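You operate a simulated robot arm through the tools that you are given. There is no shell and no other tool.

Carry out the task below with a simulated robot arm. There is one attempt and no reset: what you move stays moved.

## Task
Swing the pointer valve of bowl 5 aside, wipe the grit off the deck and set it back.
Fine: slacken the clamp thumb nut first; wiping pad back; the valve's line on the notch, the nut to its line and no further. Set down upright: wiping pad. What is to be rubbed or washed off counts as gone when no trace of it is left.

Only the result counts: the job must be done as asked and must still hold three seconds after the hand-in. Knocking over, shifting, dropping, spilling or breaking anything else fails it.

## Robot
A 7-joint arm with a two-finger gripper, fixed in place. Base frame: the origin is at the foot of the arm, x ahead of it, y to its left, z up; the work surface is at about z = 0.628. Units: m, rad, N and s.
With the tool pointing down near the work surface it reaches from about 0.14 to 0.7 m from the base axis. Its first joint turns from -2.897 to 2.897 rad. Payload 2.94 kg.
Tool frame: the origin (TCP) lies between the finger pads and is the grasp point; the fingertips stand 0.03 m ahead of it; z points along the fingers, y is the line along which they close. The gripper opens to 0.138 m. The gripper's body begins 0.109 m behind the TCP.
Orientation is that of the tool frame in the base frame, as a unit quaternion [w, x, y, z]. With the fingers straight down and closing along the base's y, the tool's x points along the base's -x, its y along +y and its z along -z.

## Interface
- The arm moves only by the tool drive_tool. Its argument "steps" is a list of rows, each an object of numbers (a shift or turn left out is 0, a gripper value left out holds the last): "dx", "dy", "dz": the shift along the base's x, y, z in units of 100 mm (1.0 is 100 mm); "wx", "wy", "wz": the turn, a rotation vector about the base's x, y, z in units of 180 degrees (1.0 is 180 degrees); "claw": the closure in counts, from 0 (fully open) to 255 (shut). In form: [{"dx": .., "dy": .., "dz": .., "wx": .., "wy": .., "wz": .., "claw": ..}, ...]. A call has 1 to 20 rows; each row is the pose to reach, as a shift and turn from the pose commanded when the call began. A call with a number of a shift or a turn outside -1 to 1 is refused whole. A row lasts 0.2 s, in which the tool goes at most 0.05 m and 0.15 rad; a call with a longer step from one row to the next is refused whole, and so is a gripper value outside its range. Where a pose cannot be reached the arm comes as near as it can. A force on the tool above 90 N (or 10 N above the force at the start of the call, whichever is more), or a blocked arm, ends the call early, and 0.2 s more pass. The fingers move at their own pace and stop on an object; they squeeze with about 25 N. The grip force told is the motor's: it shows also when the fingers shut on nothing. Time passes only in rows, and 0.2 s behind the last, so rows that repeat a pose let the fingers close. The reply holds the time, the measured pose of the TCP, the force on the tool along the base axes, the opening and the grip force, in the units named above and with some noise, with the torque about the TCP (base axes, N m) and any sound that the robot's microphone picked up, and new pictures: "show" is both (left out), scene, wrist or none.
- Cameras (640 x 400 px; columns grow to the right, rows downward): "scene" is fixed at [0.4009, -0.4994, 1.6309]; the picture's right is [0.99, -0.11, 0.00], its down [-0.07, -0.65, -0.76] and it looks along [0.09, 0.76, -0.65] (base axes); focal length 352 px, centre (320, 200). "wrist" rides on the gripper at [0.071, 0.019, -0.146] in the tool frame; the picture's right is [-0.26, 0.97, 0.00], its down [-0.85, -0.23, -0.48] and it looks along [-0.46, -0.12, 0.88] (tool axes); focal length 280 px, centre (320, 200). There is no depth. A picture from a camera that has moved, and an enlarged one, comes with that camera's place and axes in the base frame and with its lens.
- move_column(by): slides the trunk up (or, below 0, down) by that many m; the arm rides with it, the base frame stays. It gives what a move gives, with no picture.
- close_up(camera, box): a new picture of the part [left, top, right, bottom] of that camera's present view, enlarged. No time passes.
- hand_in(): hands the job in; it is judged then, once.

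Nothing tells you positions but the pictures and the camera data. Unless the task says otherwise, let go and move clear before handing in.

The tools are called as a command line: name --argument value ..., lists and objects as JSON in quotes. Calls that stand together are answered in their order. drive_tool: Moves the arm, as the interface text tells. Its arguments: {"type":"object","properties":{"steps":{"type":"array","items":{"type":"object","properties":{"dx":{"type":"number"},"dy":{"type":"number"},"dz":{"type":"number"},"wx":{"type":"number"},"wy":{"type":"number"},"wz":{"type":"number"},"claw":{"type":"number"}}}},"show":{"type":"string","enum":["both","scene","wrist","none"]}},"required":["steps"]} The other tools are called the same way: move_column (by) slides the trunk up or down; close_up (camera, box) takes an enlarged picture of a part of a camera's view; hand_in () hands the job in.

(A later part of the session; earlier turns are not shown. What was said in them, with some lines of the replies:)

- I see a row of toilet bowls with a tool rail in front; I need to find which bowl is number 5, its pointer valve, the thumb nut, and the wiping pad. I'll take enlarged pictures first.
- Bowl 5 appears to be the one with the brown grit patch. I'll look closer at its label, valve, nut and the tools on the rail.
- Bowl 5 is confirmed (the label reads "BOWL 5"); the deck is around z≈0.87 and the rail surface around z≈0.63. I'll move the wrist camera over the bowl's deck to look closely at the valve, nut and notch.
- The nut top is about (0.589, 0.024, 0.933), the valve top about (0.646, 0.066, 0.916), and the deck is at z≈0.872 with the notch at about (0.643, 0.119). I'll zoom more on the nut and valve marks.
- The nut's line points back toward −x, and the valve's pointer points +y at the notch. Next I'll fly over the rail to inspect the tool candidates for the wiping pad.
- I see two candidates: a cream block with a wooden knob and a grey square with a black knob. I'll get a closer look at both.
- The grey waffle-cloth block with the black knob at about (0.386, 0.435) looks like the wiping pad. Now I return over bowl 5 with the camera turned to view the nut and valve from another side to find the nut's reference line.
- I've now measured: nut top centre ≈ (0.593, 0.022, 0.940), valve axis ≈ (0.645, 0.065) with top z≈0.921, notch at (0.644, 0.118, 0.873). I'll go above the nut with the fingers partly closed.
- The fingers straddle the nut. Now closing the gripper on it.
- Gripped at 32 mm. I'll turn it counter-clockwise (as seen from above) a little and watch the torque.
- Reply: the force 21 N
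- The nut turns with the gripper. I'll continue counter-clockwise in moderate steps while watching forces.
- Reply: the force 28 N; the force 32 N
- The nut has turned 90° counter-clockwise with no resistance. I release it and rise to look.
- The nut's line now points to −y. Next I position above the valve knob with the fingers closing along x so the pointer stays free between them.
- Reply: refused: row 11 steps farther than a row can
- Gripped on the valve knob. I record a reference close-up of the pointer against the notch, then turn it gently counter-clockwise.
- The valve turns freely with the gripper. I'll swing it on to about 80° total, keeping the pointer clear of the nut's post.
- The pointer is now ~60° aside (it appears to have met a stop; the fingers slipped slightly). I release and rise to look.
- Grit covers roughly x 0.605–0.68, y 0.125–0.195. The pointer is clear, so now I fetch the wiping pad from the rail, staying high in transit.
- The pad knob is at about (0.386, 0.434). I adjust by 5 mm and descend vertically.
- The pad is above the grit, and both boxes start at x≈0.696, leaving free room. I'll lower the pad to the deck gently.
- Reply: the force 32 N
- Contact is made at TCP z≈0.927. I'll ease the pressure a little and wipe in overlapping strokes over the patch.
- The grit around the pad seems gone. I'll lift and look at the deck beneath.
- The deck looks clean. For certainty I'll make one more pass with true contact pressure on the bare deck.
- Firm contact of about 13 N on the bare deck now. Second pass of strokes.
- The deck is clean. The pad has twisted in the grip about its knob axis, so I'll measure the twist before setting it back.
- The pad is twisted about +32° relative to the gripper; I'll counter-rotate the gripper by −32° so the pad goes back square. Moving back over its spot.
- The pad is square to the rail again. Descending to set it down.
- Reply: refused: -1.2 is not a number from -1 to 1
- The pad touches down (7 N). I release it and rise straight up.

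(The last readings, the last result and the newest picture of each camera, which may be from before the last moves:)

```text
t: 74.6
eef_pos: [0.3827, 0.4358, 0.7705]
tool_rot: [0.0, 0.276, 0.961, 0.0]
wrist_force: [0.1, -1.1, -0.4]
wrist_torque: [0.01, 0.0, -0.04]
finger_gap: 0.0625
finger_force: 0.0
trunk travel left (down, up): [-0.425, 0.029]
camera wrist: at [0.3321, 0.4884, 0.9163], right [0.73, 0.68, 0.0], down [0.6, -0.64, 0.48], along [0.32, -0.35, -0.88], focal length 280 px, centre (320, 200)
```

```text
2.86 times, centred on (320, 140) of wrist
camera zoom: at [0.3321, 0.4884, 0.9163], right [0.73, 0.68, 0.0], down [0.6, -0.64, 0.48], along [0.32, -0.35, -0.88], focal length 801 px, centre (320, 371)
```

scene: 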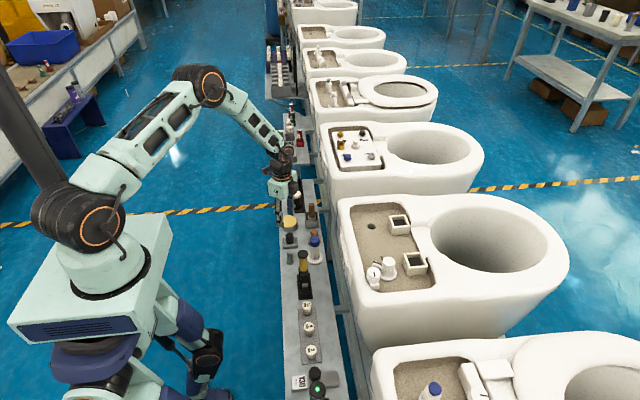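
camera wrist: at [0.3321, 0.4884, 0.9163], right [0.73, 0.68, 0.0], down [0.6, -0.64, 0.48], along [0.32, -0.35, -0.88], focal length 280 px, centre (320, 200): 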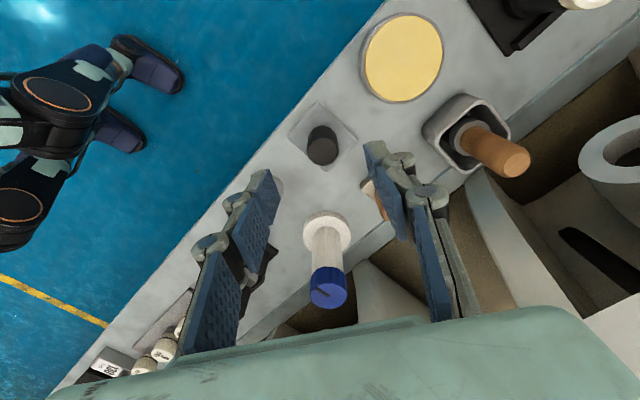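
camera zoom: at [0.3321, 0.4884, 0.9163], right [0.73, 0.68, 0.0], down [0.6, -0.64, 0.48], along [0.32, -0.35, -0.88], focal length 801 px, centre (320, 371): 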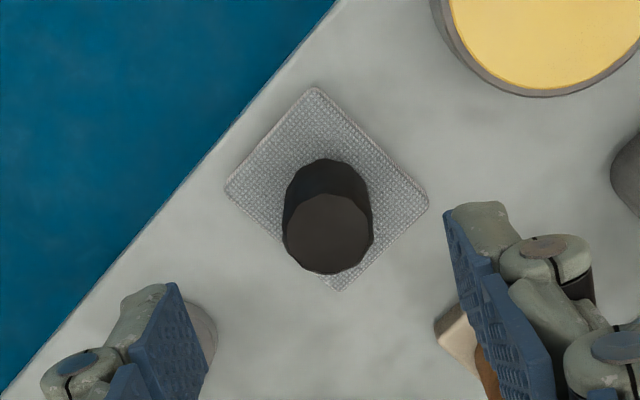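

The pad sits flat and upright at its place. Now back up and over to the valve, keeping this yaw (−32°), which suits gripping the swung pointer.

drive_tool --steps '[{"dz": 0.45}, {"dz": 0.9}, {"dz": 1.0}]' --show "none"

drive_tool --steps '[{"dz": 0.45}, {"dz": 0.9}, {"dz": 1.0, "dx": 0.2, "dy": -0.3}, {"dz": 1.0, "dx": 0.4, "dy": -0.7}, {"dz": 1.0, "dx": 0.7, "dy": -1.0}]' --show "none"

drive_tool --steps '[{"dz": 0.2, "dx": 0.28, "dy": -0.36}, {"dz": 0.5, "dx": 0.5, "dy": -0.7}, {"dz": 0.5, "dx": 0.7, "dy": -1.0}]' --show "none"

drive_tool --steps '[{"dx": 0.28, "dy": -0.36, "claw": 160}, {"dx": 0.5, "dy": -0.7, "claw": 160}, {"dx": 0.7, "dy": -1.0, "claw": 160}, {"dx": 0.7, "dy": -1.0, "claw": 160}]' --show "both"

close_up --camera "wrist" --box '[220, 60, 460, 210]'

```text
t: 75.4
eef_pos: [0.3834, 0.4328, 0.8686]
tool_rot: [0.001, 0.276, 0.961, -0.001]
wrist_force: [1.1, -0.5, -0.7]
wrist_torque: [-0.02, 0.04, -0.03]
finger_gap: 0.0624
finger_force: 0.0
trunk travel left (down, up): [-0.425, 0.029]
```

```text
t: 76.6
eef_pos: [0.4546, 0.3289, 0.9708]
tool_rot: [0.0, 0.276, 0.961, 0.001]
wrist_force: [-0.7, -0.9, 0.6]
wrist_torque: [0.01, 0.0, -0.02]
finger_gap: 0.0621
finger_force: 0.0
trunk travel left (down, up): [-0.425, 0.029]
```

```text
refused: row 2 steps farther than a row can; nothing moved
```

```text
t: 77.6
eef_pos: [0.5244, 0.2317, 0.9661]
tool_rot: [0.0, 0.275, 0.961, 0.0]
wrist_force: [-0.1, 0.1, 0.2]
wrist_torque: [0.02, 0.03, 0.02]
finger_gap: 0.0512
finger_force: 0.1
trunk travel left (down, up): [-0.425, 0.029]
camera wrist: at [0.4742, 0.2852, 1.1126], right [0.73, 0.68, 0.0], down [0.6, -0.64, 0.48], along [0.32, -0.35, -0.88], focal length 280 px, centre (320, 200)
```

scene: 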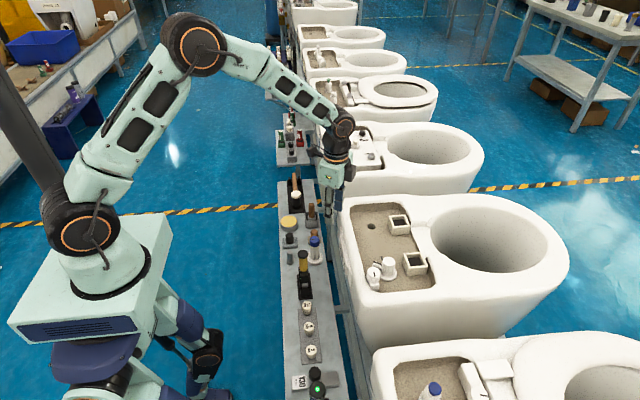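
wrist: 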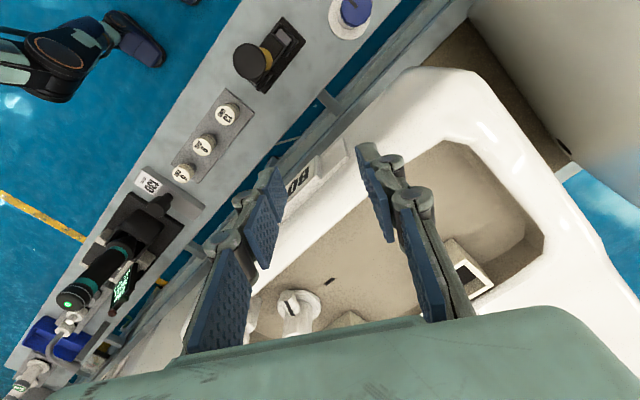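

```text
2.67 times, centred on (340, 135) of wrist
camera zoom: at [0.4742, 0.2852, 1.1126], right [0.73, 0.68, 0.0], down [0.6, -0.64, 0.48], along [0.32, -0.35, -0.88], focal length 748 px, centre (267, 373)
```

zoom: 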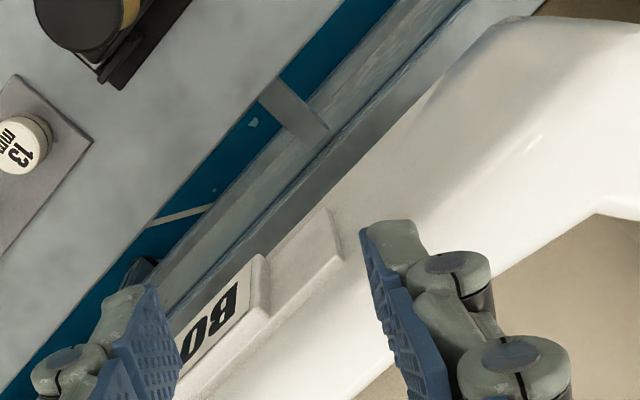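

drive_tool --steps '[{"dz": 0.45}, {"dz": 0.5, "dx": 0.25, "dy": -0.35}, {"dz": 0.5, "dx": 0.5, "dy": -0.7}, {"dz": 0.5, "dx": 0.72, "dy": -1.0}]' --show "none"

drive_tool --steps '[{"dx": 0.25, "dy": -0.35}, {"dx": 0.48, "dy": -0.69}, {"dx": 0.48, "dy": -0.69}]' --show "wrist"

close_up --camera "wrist" --box '[220, 50, 460, 200]'

```text
t: 78.6
eef_pos: [0.5949, 0.1338, 1.0189]
tool_rot: [0.0, 0.275, 0.962, 0.0]
wrist_force: [0.3, -0.1, -0.7]
wrist_torque: [0.01, 0.03, -0.02]
finger_gap: 0.0515
finger_force: 0.1
trunk travel left (down, up): [-0.425, 0.029]
```

```text
t: 79.4
eef_pos: [0.6453, 0.0644, 1.0155]
tool_rot: [0.0, 0.275, 0.961, 0.0]
wrist_force: [-0.5, -0.8, 0.8]
wrist_torque: [-0.02, -0.03, -0.01]
finger_gap: 0.0513
finger_force: 0.0
trunk travel left (down, up): [-0.425, 0.029]
camera wrist: at [0.5942, 0.1184, 1.1622], right [0.73, 0.68, 0.0], down [0.6, -0.65, 0.48], along [0.32, -0.35, -0.88], focal length 280 px, centre (320, 200)
```

wrist: 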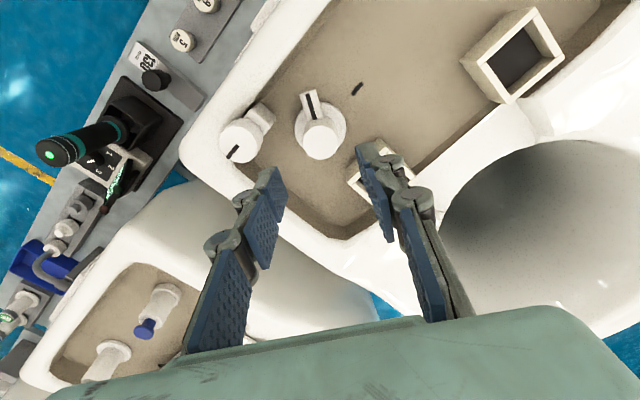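

```text
2.67 times, centred on (340, 125) of wrist
camera zoom: at [0.5942, 0.1184, 1.1622], right [0.73, 0.68, 0.0], down [0.6, -0.65, 0.48], along [0.32, -0.35, -0.88], focal length 748 px, centre (267, 400)
```

zoom: 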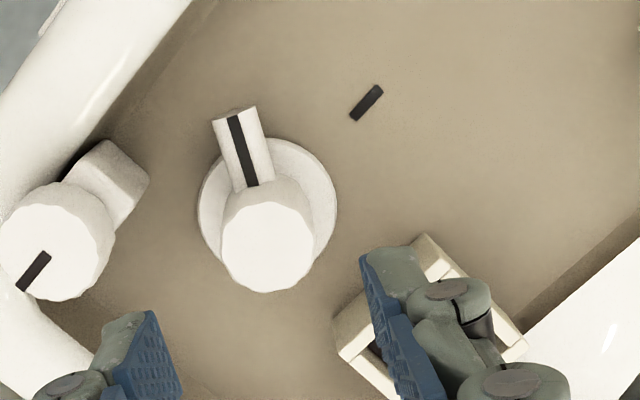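

The whole deck is clean and the pointer stands at about 150°. I lower onto the knob and grip it.

drive_tool --steps '[{"dz": -0.3}, {"dz": -0.6}, {"dz": -0.93}, {"dz": -0.93}, {"dz": -0.93, "claw": 255}, {"dz": -0.93, "claw": 255}, {"dz": -0.93, "claw": 255}, {"dz": -0.93, "claw": 255}]' --show "wrist"

close_up --camera "wrist" --box '[260, 60, 380, 150]'

```text
t: 81.2
eef_pos: [0.6446, 0.0655, 0.9254]
tool_rot: [0.0, 0.276, 0.961, 0.0]
wrist_force: [-2.4, -2.5, -1.8]
wrist_torque: [-0.11, -0.08, -0.04]
finger_gap: 0.0322
finger_force: 45.1
trunk travel left (down, up): [-0.425, 0.029]
camera wrist: at [0.5942, 0.1189, 1.0717], right [0.73, 0.68, 0.0], down [0.6, -0.65, 0.48], along [0.32, -0.35, -0.88], focal length 280 px, centre (320, 200)
```

wrist: 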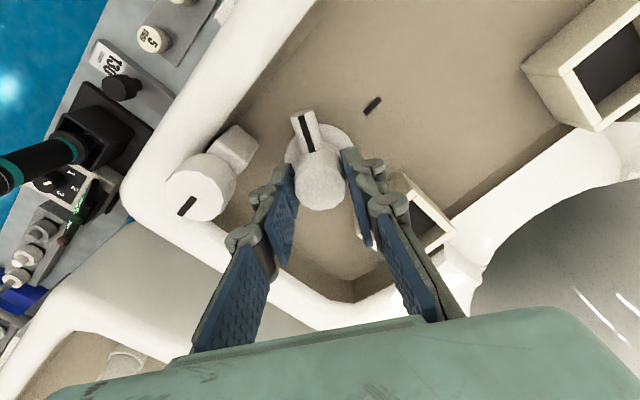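

```text
4.44 times, centred on (320, 105) of wrist
camera zoom: at [0.5942, 0.1189, 1.0717], right [0.73, 0.68, 0.0], down [0.6, -0.65, 0.48], along [0.32, -0.35, -0.88], focal length 1246 px, centre (320, 622)
```

zoom: 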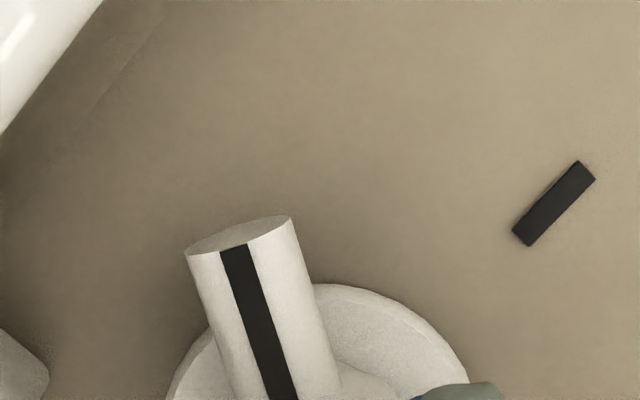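

Compared with my reference picture, the pointer needs about −60°. I'll turn back −54° first, then fine-tune by picture.

drive_tool --steps '[{"wz": -0.04}, {"wz": -0.08}, {"wz": -0.12}, {"wz": -0.16}, {"wz": -0.2}, {"wz": -0.24}, {"wz": -0.28}, {"wz": -0.3}, {"wz": -0.3}]' --show "wrist"

close_up --camera "wrist" --box '[260, 60, 380, 150]'

```text
t: 83.2
eef_pos: [0.6452, 0.065, 0.9257]
tool_rot: [0.0, 0.683, 0.731, -0.001]
wrist_force: [-1.5, 0.9, -12.6]
wrist_torque: [0.94, 0.09, -0.02]
finger_gap: 0.0321
finger_force: 45.0
trunk travel left (down, up): [-0.425, 0.029]
camera wrist: at [0.6592, 0.1372, 1.0717], right [0.98, -0.2, 0.0], down [-0.17, -0.86, 0.48], along [-0.1, -0.47, -0.88], focal length 280 px, centre (320, 200)
```

wrist: 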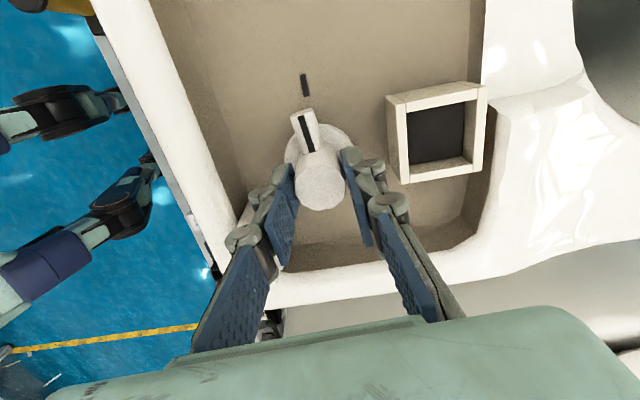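

```text
4.44 times, centred on (320, 105) of wrist
camera zoom: at [0.6592, 0.1372, 1.0717], right [0.98, -0.2, 0.0], down [-0.17, -0.86, 0.48], along [-0.1, -0.47, -0.88], focal length 1246 px, centre (320, 622)
```

zoom: 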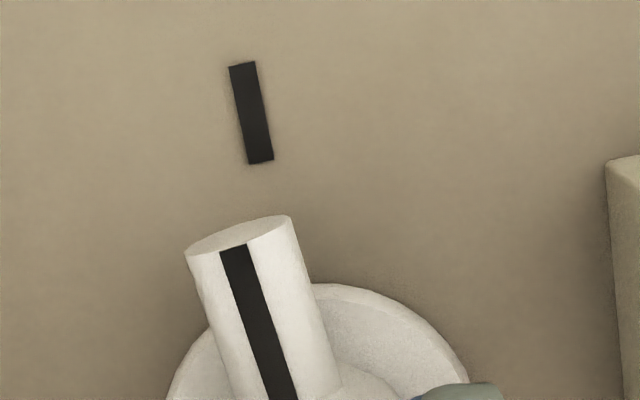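

drive_tool --steps '[{"wz": -0.01}, {"wz": -0.02}, {"wz": -0.0295}, {"wz": -0.0295}]' --show "wrist"

close_up --camera "wrist" --box '[260, 60, 380, 150]'

```text
t: 84.2
eef_pos: [0.6451, 0.0651, 0.9259]
tool_rot: [-0.002, 0.715, 0.699, -0.001]
wrist_force: [-8.2, -0.3, -14.7]
wrist_torque: [0.41, 0.28, -0.06]
finger_gap: 0.0321
finger_force: 45.1
trunk travel left (down, up): [-0.425, 0.029]
camera wrist: at [0.666, 0.1356, 1.0717], right [0.96, -0.28, 0.0], down [-0.25, -0.84, 0.48], along [-0.14, -0.46, -0.88], focal length 280 px, centre (320, 200)
```

wrist: 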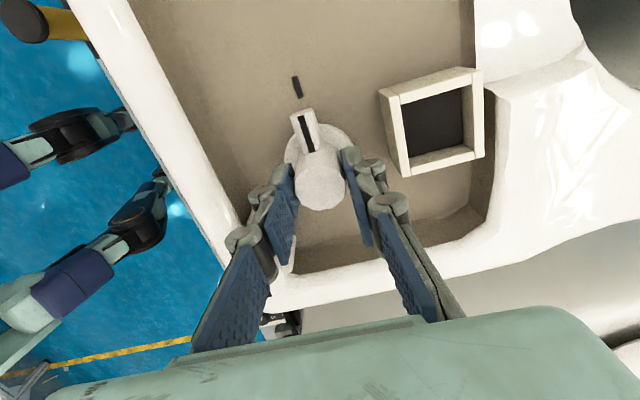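

```text
4.44 times, centred on (320, 105) of wrist
camera zoom: at [0.666, 0.1356, 1.0717], right [0.96, -0.28, 0.0], down [-0.25, -0.84, 0.48], along [-0.14, -0.46, -0.88], focal length 1246 px, centre (320, 622)
```

zoom: 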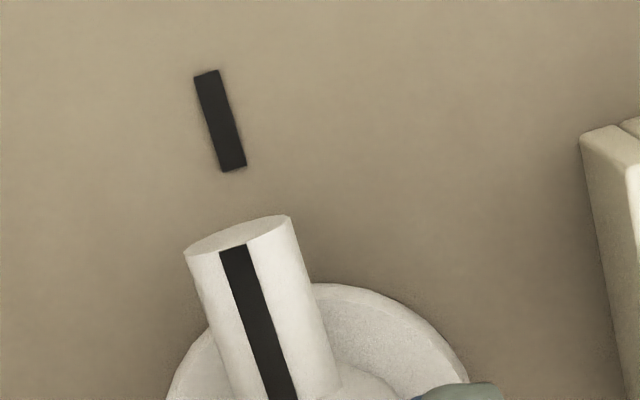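

The pointer line, notch and axis are collinear (pointer ≈ 90.0°, all at x≈0.645). I ease the side loads, release the knob and rise to check.

drive_tool --steps '[{"dz": -0.02, "dx": -0.005}, {"dz": -0.02, "dx": -0.005, "claw": 235}, {"dz": -0.02, "dx": -0.005, "claw": 150}, {"dz": -0.02, "dx": -0.005, "claw": 150}, {"dz": -0.02, "dx": -0.005, "claw": 150}]' --show "none"

drive_tool --steps '[{"dz": 0.3}, {"dz": 0.6}, {"dz": 0.9}, {"dz": 0.9}]' --show "wrist"

close_up --camera "wrist" --box '[230, 60, 430, 200]'

close_up --camera "wrist" --box '[280, 50, 360, 130]'

```text
t: 85.4
eef_pos: [0.6448, 0.0659, 0.9245]
tool_rot: [0.0, 0.715, 0.699, 0.001]
wrist_force: [0.2, 1.2, 0.5]
wrist_torque: [-0.02, 0.01, 0.04]
finger_gap: 0.0568
finger_force: 0.2
trunk travel left (down, up): [-0.425, 0.029]
```

```text
t: 86.4
eef_pos: [0.6467, 0.0639, 1.0159]
tool_rot: [-0.001, 0.714, 0.7, 0.0]
wrist_force: [-0.6, -0.1, 0.1]
wrist_torque: [-0.02, -0.02, 0.0]
finger_gap: 0.0571
finger_force: 0.1
trunk travel left (down, up): [-0.425, 0.029]
camera wrist: at [0.667, 0.1342, 1.1609], right [0.96, -0.28, 0.0], down [-0.25, -0.84, 0.48], along [-0.14, -0.46, -0.88], focal length 280 px, centre (320, 200)
```

wrist: 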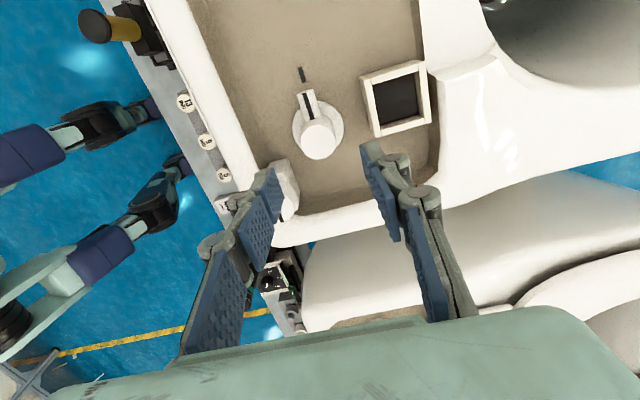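

```text
2.86 times, centred on (330, 130) of wrist
camera zoom: at [0.667, 0.1342, 1.1609], right [0.96, -0.28, 0.0], down [-0.25, -0.84, 0.48], along [-0.14, -0.46, -0.88], focal length 801 px, centre (291, 400)
```

zoom: 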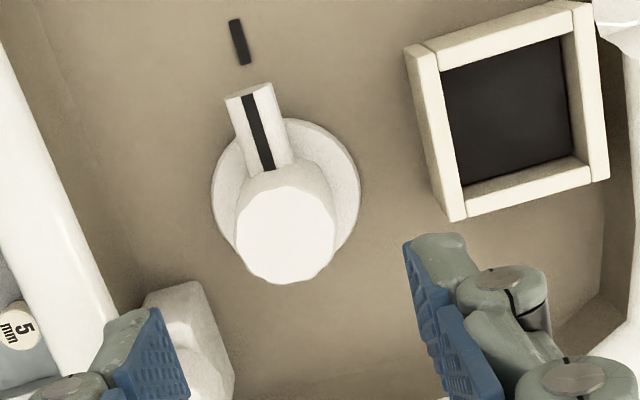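

```text
5.00 times, centred on (320, 90) of wrist
camera zoom: at [0.667, 0.1342, 1.1609], right [0.96, -0.28, 0.0], down [-0.25, -0.84, 0.48], along [-0.14, -0.46, -0.88], focal length 1402 px, centre (320, 750)
```

zoom: 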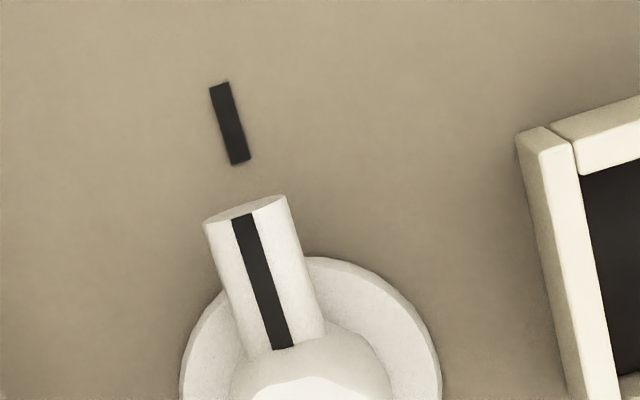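

Valve is aligned with the notch. Now to the nut: rotate the gripper to its former end yaw (0°) above the nut.

drive_tool --steps '[{"wz": 0.046, "dx": -0.2, "dy": -0.15, "claw": 140}, {"wz": 0.092, "dx": -0.4, "dy": -0.3, "claw": 140}, {"wz": 0.138, "dx": -0.525, "dy": -0.43, "claw": 140}, {"wz": 0.184, "dx": -0.525, "dy": -0.43, "claw": 140}, {"wz": 0.23, "dx": -0.525, "dy": -0.43, "claw": 140}, {"wz": 0.276, "dx": -0.525, "dy": -0.43, "claw": 140}, {"wz": 0.322, "dx": -0.525, "dy": -0.43, "claw": 140}, {"wz": 0.368, "dx": -0.525, "dy": -0.43, "claw": 140}, {"wz": 0.414, "dx": -0.525, "dy": -0.43, "claw": 140}, {"wz": 0.46, "dx": -0.525, "dy": -0.43, "claw": 140}, {"wz": 0.5, "dx": -0.525, "dy": -0.43, "claw": 140}, {"wz": 0.5075, "dx": -0.525, "dy": -0.43, "claw": 140}]' --show "wrist"

close_up --camera "wrist" --box '[260, 90, 400, 200]'

```text
t: 89.0
eef_pos: [0.5924, 0.0213, 1.0155]
tool_rot: [0.0, -0.001, 1.0, 0.0]
wrist_force: [0.1, 0.5, 0.6]
wrist_torque: [-0.01, 0.0, -0.01]
finger_gap: 0.0623
finger_force: 0.1
trunk travel left (down, up): [-0.425, 0.029]
camera wrist: at [0.5201, 0.0401, 1.161], right [0.26, 0.97, 0.0], down [0.85, -0.23, 0.48], along [0.46, -0.12, -0.88], focal length 280 px, centre (320, 200)
```

wrist: 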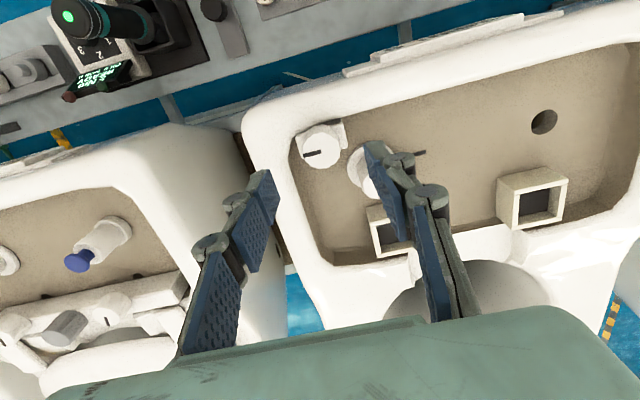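

```text
3.64 times, centred on (330, 145) of wrist
camera zoom: at [0.5201, 0.0401, 1.161], right [0.26, 0.97, 0.0], down [0.85, -0.23, 0.48], along [0.46, -0.12, -0.88], focal length 1020 px, centre (284, 400)
```

zoom: 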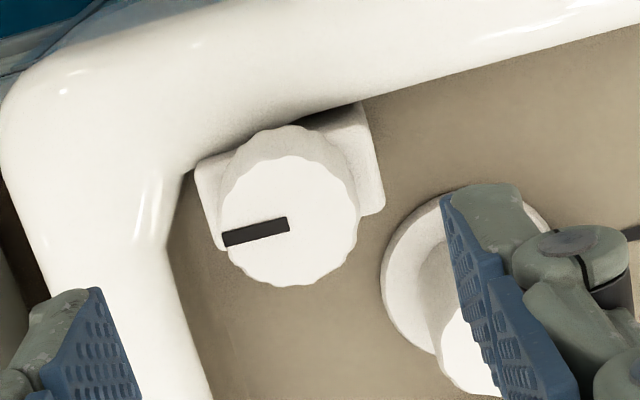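

drive_tool --steps '[{"dz": -0.3}, {"dz": -0.6}, {"dz": -0.6}, {"dz": -0.6, "claw": 255}, {"dz": -0.6, "claw": 255}, {"dz": -0.6, "claw": 255}, {"dz": -0.6, "claw": 255}]' --show "wrist"

close_up --camera "wrist" --box '[270, 120, 390, 250]'

```text
t: 90.6
eef_pos: [0.5917, 0.0218, 0.9532]
tool_rot: [0.001, 0.0, 1.0, 0.001]
wrist_force: [0.1, 1.3, -2.4]
wrist_torque: [0.05, -0.31, 0.02]
finger_gap: 0.0322
finger_force: 45.2
trunk travel left (down, up): [-0.425, 0.029]
camera wrist: at [0.521, 0.0409, 1.1001], right [0.26, 0.97, 0.0], down [0.85, -0.23, 0.48], along [0.46, -0.12, -0.88], focal length 280 px, centre (320, 200)
```

wrist: 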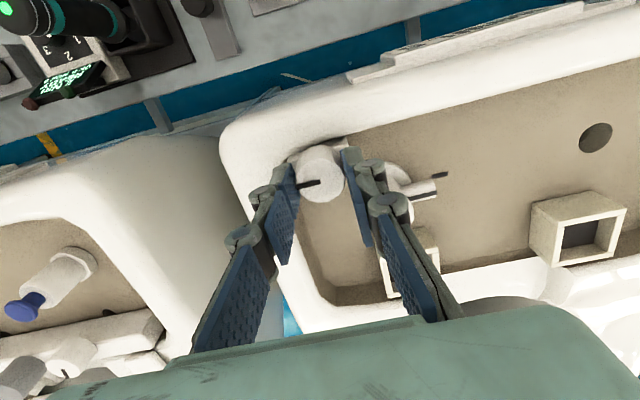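

```text
3.08 times, centred on (330, 185) of wrist
camera zoom: at [0.521, 0.0409, 1.1001], right [0.26, 0.97, 0.0], down [0.85, -0.23, 0.48], along [0.46, -0.12, -0.88], focal length 863 px, centre (289, 246)
```

zoom: 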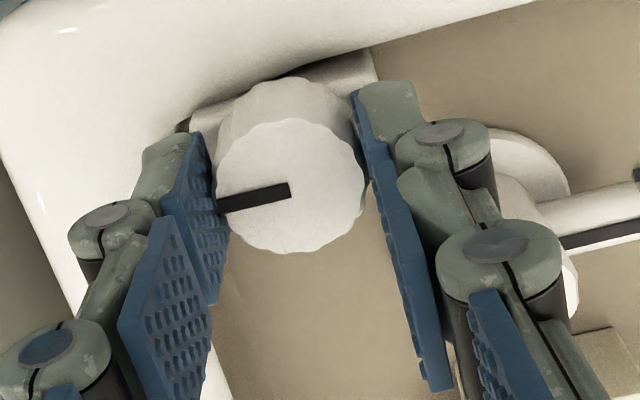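

Gripped. I tighten clockwise in stages, watching torque.

drive_tool --steps '[{"wz": -0.04}, {"wz": -0.08}, {"wz": -0.12}, {"wz": -0.16}, {"wz": -0.2}]' --show "none"

```text
t: 91.8
eef_pos: [0.593, 0.0233, 0.9533]
tool_rot: [-0.002, 0.309, 0.951, 0.0]
wrist_force: [3.2, 6.2, -9.1]
wrist_torque: [0.16, -0.31, 0.05]
finger_gap: 0.032
finger_force: 45.3
trunk travel left (down, up): [-0.425, 0.029]
```

drive_tool --steps '[{"wz": -0.04, "dx": 0.004, "dy": 0.006, "dz": -0.01}, {"wz": -0.08, "dx": 0.004, "dy": 0.006, "dz": -0.01}, {"wz": -0.12, "dx": 0.004, "dy": 0.006, "dz": -0.01}, {"wz": -0.16, "dx": 0.004, "dy": 0.006, "dz": -0.01}, {"wz": -0.2, "dx": 0.004, "dy": 0.006, "dz": -0.01}]' --show "wrist"

close_up --camera "wrist" --box '[270, 120, 390, 250]'

```text
t: 93.0
eef_pos: [0.5938, 0.0229, 0.9535]
tool_rot: [0.0, 0.588, 0.809, 0.001]
wrist_force: [-0.4, 5.0, -0.3]
wrist_torque: [0.69, 0.38, 0.02]
finger_gap: 0.0321
finger_force: 44.9
trunk travel left (down, up): [-0.425, 0.029]
camera wrist: at [0.5887, 0.0955, 1.1002], right [1.0, 0.05, 0.0], down [0.04, -0.88, 0.48], along [0.02, -0.48, -0.88], focal length 280 px, centre (320, 200)
```

wrist: 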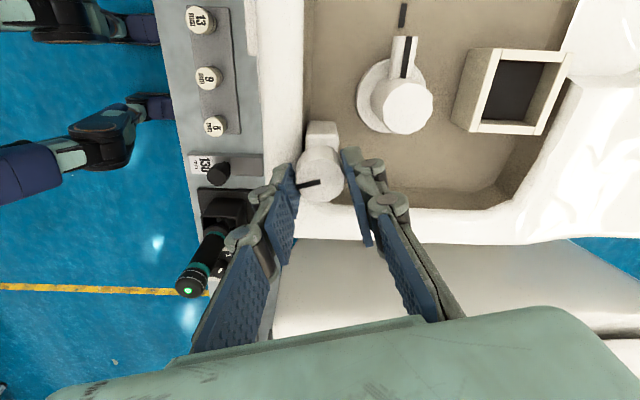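

```text
3.08 times, centred on (330, 185) of wrist
camera zoom: at [0.5887, 0.0955, 1.1002], right [1.0, 0.05, 0.0], down [0.04, -0.88, 0.48], along [0.02, -0.48, -0.88], focal length 863 px, centre (289, 246)
```

zoom: 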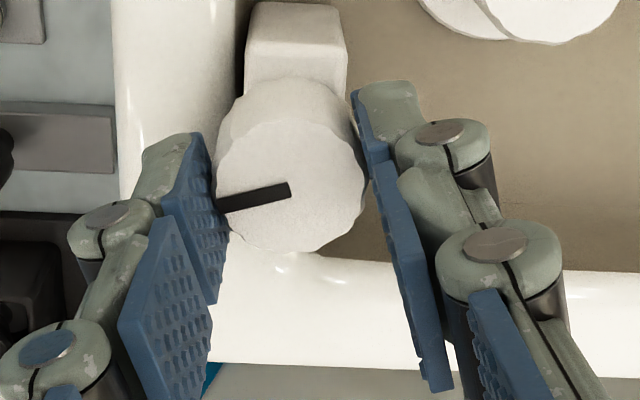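

drive_tool --steps '[{"wz": -0.03}, {"wz": -0.06}, {"wz": -0.08}, {"wz": -0.08}]' --show "none"

close_up --camera "wrist" --box '[270, 120, 390, 250]'

```text
t: 94.0
eef_pos: [0.5929, 0.0222, 0.9537]
tool_rot: [0.001, 0.685, 0.728, 0.0]
wrist_force: [-0.2, 4.8, 2.3]
wrist_torque: [0.39, 0.02, -0.02]
finger_gap: 0.0321
finger_force: 45.0
trunk travel left (down, up): [-0.425, 0.029]
```

```text
3.08 times, centred on (330, 185) of wrist
camera zoom: at [0.607, 0.0943, 1.1001], right [0.98, -0.2, 0.0], down [-0.18, -0.86, 0.48], along [-0.1, -0.47, -0.88], focal length 863 px, centre (289, 246)
```

zoom: 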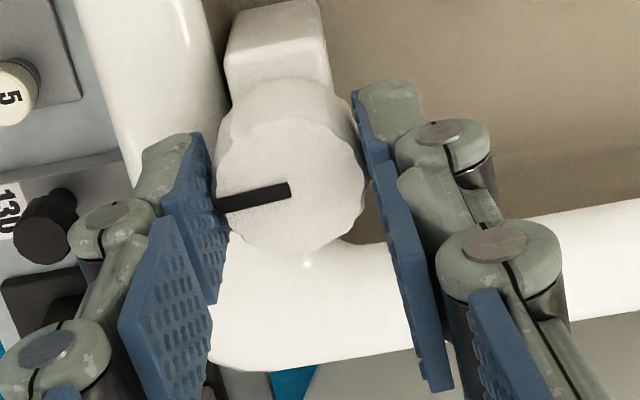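

drive_tool --steps '[{"wz": -0.01}, {"wz": -0.02}, {"wz": -0.02}]' --show "wrist"

close_up --camera "wrist" --box '[270, 120, 390, 250]'

```text
t: 94.8
eef_pos: [0.5933, 0.023, 0.954]
tool_rot: [0.0, 0.707, 0.707, 0.001]
wrist_force: [0.2, 4.3, 6.6]
wrist_torque: [-0.25, -0.08, 0.03]
finger_gap: 0.0322
finger_force: 45.3
trunk travel left (down, up): [-0.425, 0.029]
camera wrist: at [0.6114, 0.0931, 1.1001], right [0.97, -0.26, 0.0], down [-0.23, -0.85, 0.48], along [-0.12, -0.46, -0.88], focal length 280 px, centre (320, 200)
```

wrist: 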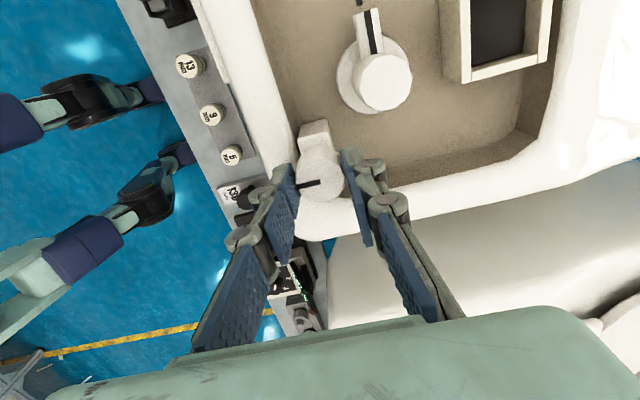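

```text
3.08 times, centred on (330, 185) of wrist
camera zoom: at [0.6114, 0.0931, 1.1001], right [0.97, -0.26, 0.0], down [-0.23, -0.85, 0.48], along [-0.12, -0.46, -0.88], focal length 863 px, centre (289, 246)
```

zoom: 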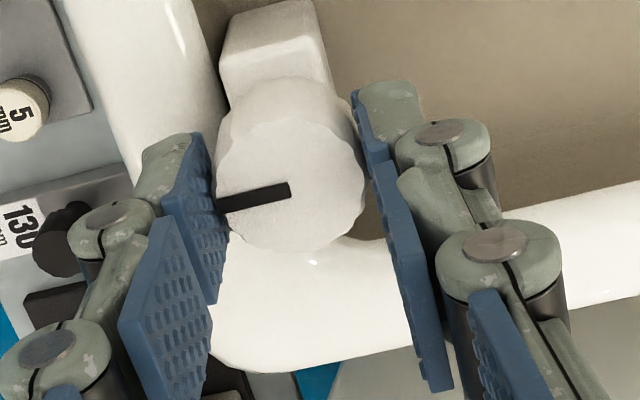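

The nut is back to its original angle. I release it and rise to verify both marks.

drive_tool --steps '[{"dz": 0.01, "dy": -0.005}, {"dz": 0.01, "dy": -0.005, "claw": 235}, {"dz": 0.01, "dy": -0.005, "claw": 140}, {"dz": 0.01, "dy": -0.005, "claw": 140}, {"dz": 0.01, "dy": -0.005, "claw": 140}]' --show "none"

drive_tool --steps '[{"dz": 0.3}, {"dz": 0.58}, {"dz": 0.58}]' --show "wrist"

close_up --camera "wrist" --box '[290, 100, 370, 170]'

close_up --camera "scene" --box '[360, 245, 405, 285]'

```text
t: 96.0
eef_pos: [0.5939, 0.0219, 0.9542]
tool_rot: [0.0, 0.707, 0.707, 0.0]
wrist_force: [0.0, -0.8, 0.0]
wrist_torque: [-0.02, 0.0, -0.04]
finger_gap: 0.0624
finger_force: 0.1
trunk travel left (down, up): [-0.425, 0.029]
```

```text
t: 96.8
eef_pos: [0.5928, 0.0219, 1.011]
tool_rot: [0.0, 0.706, 0.708, 0.0]
wrist_force: [0.3, -0.2, -0.5]
wrist_torque: [-0.02, 0.01, 0.0]
finger_gap: 0.0625
finger_force: 0.1
trunk travel left (down, up): [-0.425, 0.029]
camera wrist: at [0.6114, 0.0924, 1.1577], right [0.97, -0.26, 0.0], down [-0.23, -0.85, 0.48], along [-0.12, -0.46, -0.88], focal length 280 px, centre (320, 200)
```

wrist: 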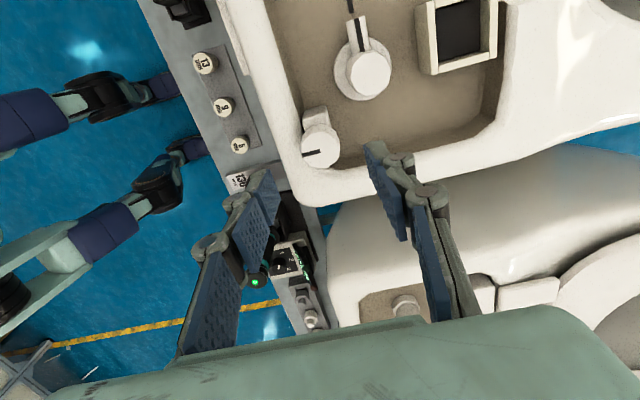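

```text
5.71 times, centred on (330, 135) of wrist
camera zoom: at [0.6114, 0.0924, 1.1577], right [0.97, -0.26, 0.0], down [-0.23, -0.85, 0.48], along [-0.12, -0.46, -0.88], focal length 1602 px, centre (263, 571)
```

zoom: 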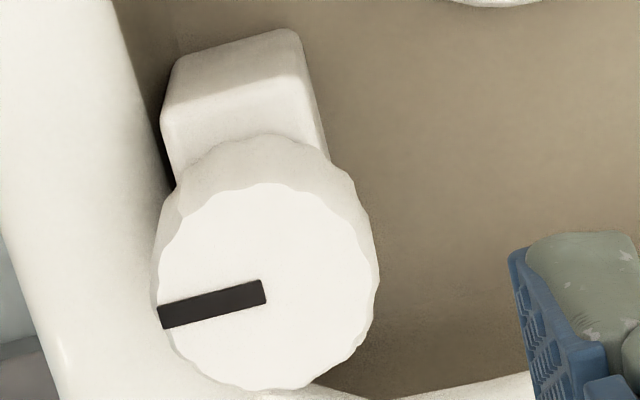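

```text
10.00 times, centred on (382, 265) of scene
camera zoom: at [0.4009, -0.4994, 1.6309], right [0.99, -0.11, 0.0], down [-0.07, -0.65, -0.76], along [0.09, 0.76, -0.65], focal length 3516 px, centre (-305, -450)
```

zoom: 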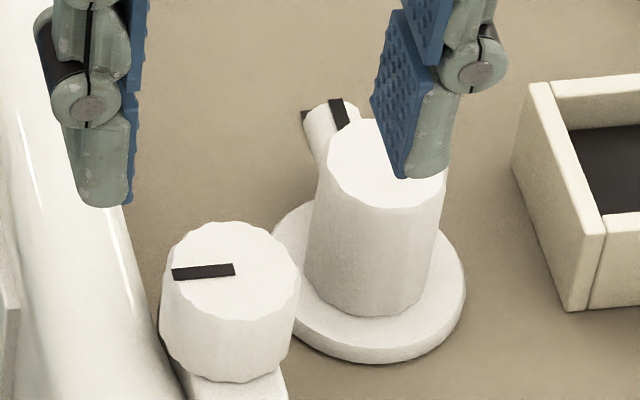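

The nut's line and the pointer match the starting pictures exactly. I'll move clear and take a final overall look.

drive_tool --steps '[{"dz": 0.4}, {"dz": 0.8}, {"dz": 1.0}, {"dz": 1.0, "dx": -0.4}, {"dz": 1.0, "dx": -0.8}, {"dz": 1.0, "dx": -1.0}]' --show "none"

drive_tool --steps '[{"dz": 0.3, "dx": -0.3}, {"dz": 0.6, "dx": -0.6}, {"dz": 0.8, "dx": -0.9}, {"dz": 0.8, "dx": -0.9}]' --show "both"

close_up --camera "scene" --box '[345, 200, 435, 290]'

close_up --camera "scene" --box '[355, 235, 415, 285]'

close_up --camera "scene" --box '[270, 175, 340, 300]'

```text
t: 98.2
eef_pos: [0.4934, 0.0219, 1.1123]
tool_rot: [0.0, 0.706, 0.708, 0.0]
wrist_force: [0.2, -0.1, -0.5]
wrist_torque: [0.02, -0.03, 0.0]
finger_gap: 0.0624
finger_force: 0.1
trunk travel left (down, up): [-0.425, 0.029]
```

```text
t: 99.2
eef_pos: [0.4026, 0.0222, 1.1911]
tool_rot: [0.001, 0.706, 0.708, 0.0]
wrist_force: [0.5, 0.0, -0.2]
wrist_torque: [0.03, -0.01, -0.05]
finger_gap: 0.0621
finger_force: 0.1
trunk travel left (down, up): [-0.425, 0.029]
camera wrist: at [0.4209, 0.0926, 1.3374], right [0.97, -0.26, 0.0], down [-0.23, -0.85, 0.48], along [-0.12, -0.46, -0.88], focal length 280 px, centre (320, 200)
```

scene: 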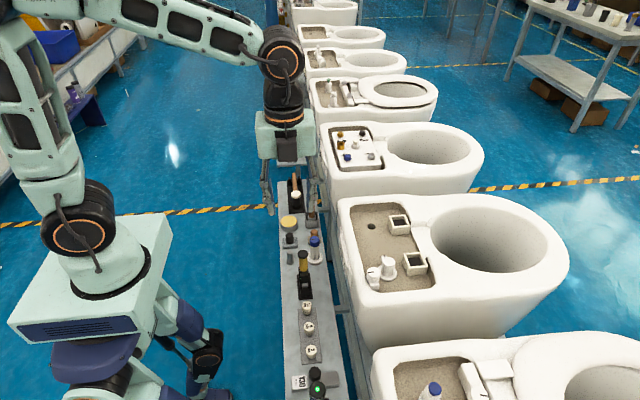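
wrist: 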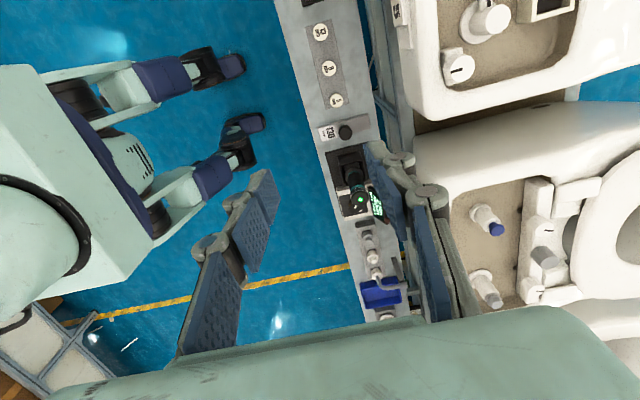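

```text
4.44 times, centred on (390, 245) of scene
camera zoom: at [0.4009, -0.4994, 1.6309], right [0.99, -0.11, 0.0], down [-0.07, -0.65, -0.76], along [0.09, 0.76, -0.65], focal length 1563 px, centre (9, 0)
```

zoom: 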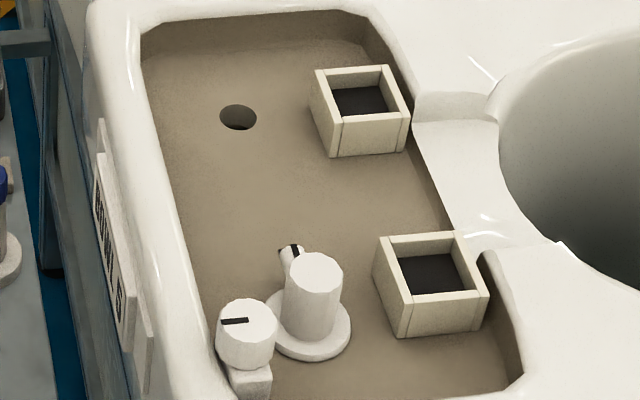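

```text
8.00 times, centred on (385, 260) of scene
camera zoom: at [0.4009, -0.4994, 1.6309], right [0.99, -0.11, 0.0], down [-0.07, -0.65, -0.76], along [0.09, 0.76, -0.65], focal length 2813 px, centre (-200, -280)
```

zoom: 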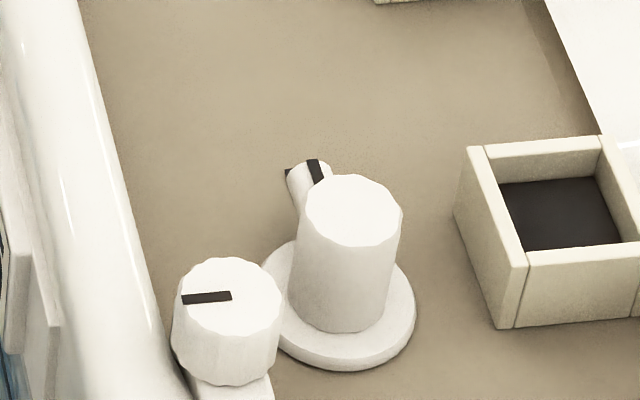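

```text
3.20 times, centred on (305, 238) of scene
camera zoom: at [0.4009, -0.4994, 1.6309], right [0.99, -0.11, 0.0], down [-0.07, -0.65, -0.76], along [0.09, 0.76, -0.65], focal length 1125 px, centre (368, 80)
```

zoom: 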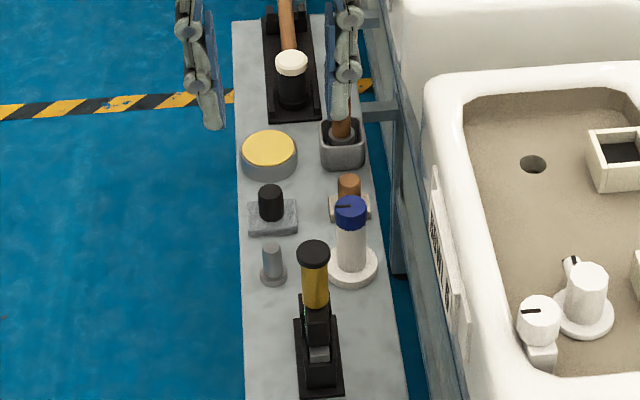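

close_up --camera "scene" --box '[360, 245, 405, 285]'

close_up --camera "scene" --box '[355, 215, 415, 255]'

```text
10.00 times, centred on (382, 265) of scene
camera zoom: at [0.4009, -0.4994, 1.6309], right [0.99, -0.11, 0.0], down [-0.07, -0.65, -0.76], along [0.09, 0.76, -0.65], focal length 3516 px, centre (-305, -450)
```

zoom: 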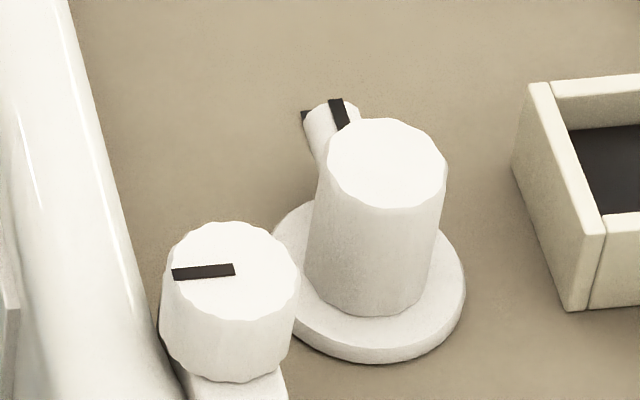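

```text
10.00 times, centred on (385, 235) of scene
camera zoom: at [0.4009, -0.4994, 1.6309], right [0.99, -0.11, 0.0], down [-0.07, -0.65, -0.76], along [0.09, 0.76, -0.65], focal length 3516 px, centre (-330, -150)
```

zoom: 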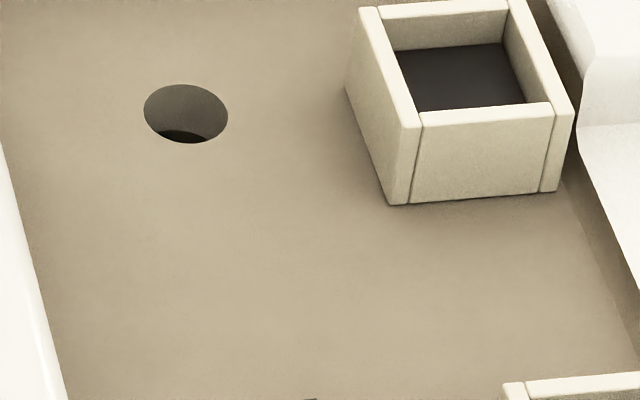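

Everything matches the starting pictures: deck clean, pointer on the notch, nut at its line, and pad upright back on the rail with the arm clear. I'm handing in.

hand_in

```text
The job is handed in.
```

The job is handed in: bowl 5's deck is wiped clean and everything is back in place. I don't have the verdict yet.

- **Thumb nut:** I slackened it 90° first and turned it back the same 90° at the end. Its line matches the starting picture. I saw no separate reference mark on the post, so I took the nut's original angle as "its line".
- **Pointer valve:** It swung about 60° aside, where it seems to have met a stop and the fingers slipped slightly. Set back, its line sits within about 1° of where it started on the notch.
- **Grit:** I wiped in two passes, and no trace shows in the enlarged pictures.
- **Wiping pad:** I used the grey waffle-cloth pad with the black knob. It is back on the rail, flat and upright, about 4 mm from where it was.

I saw nothing else moved in the final pictures, and the arm is clear of the bowl.
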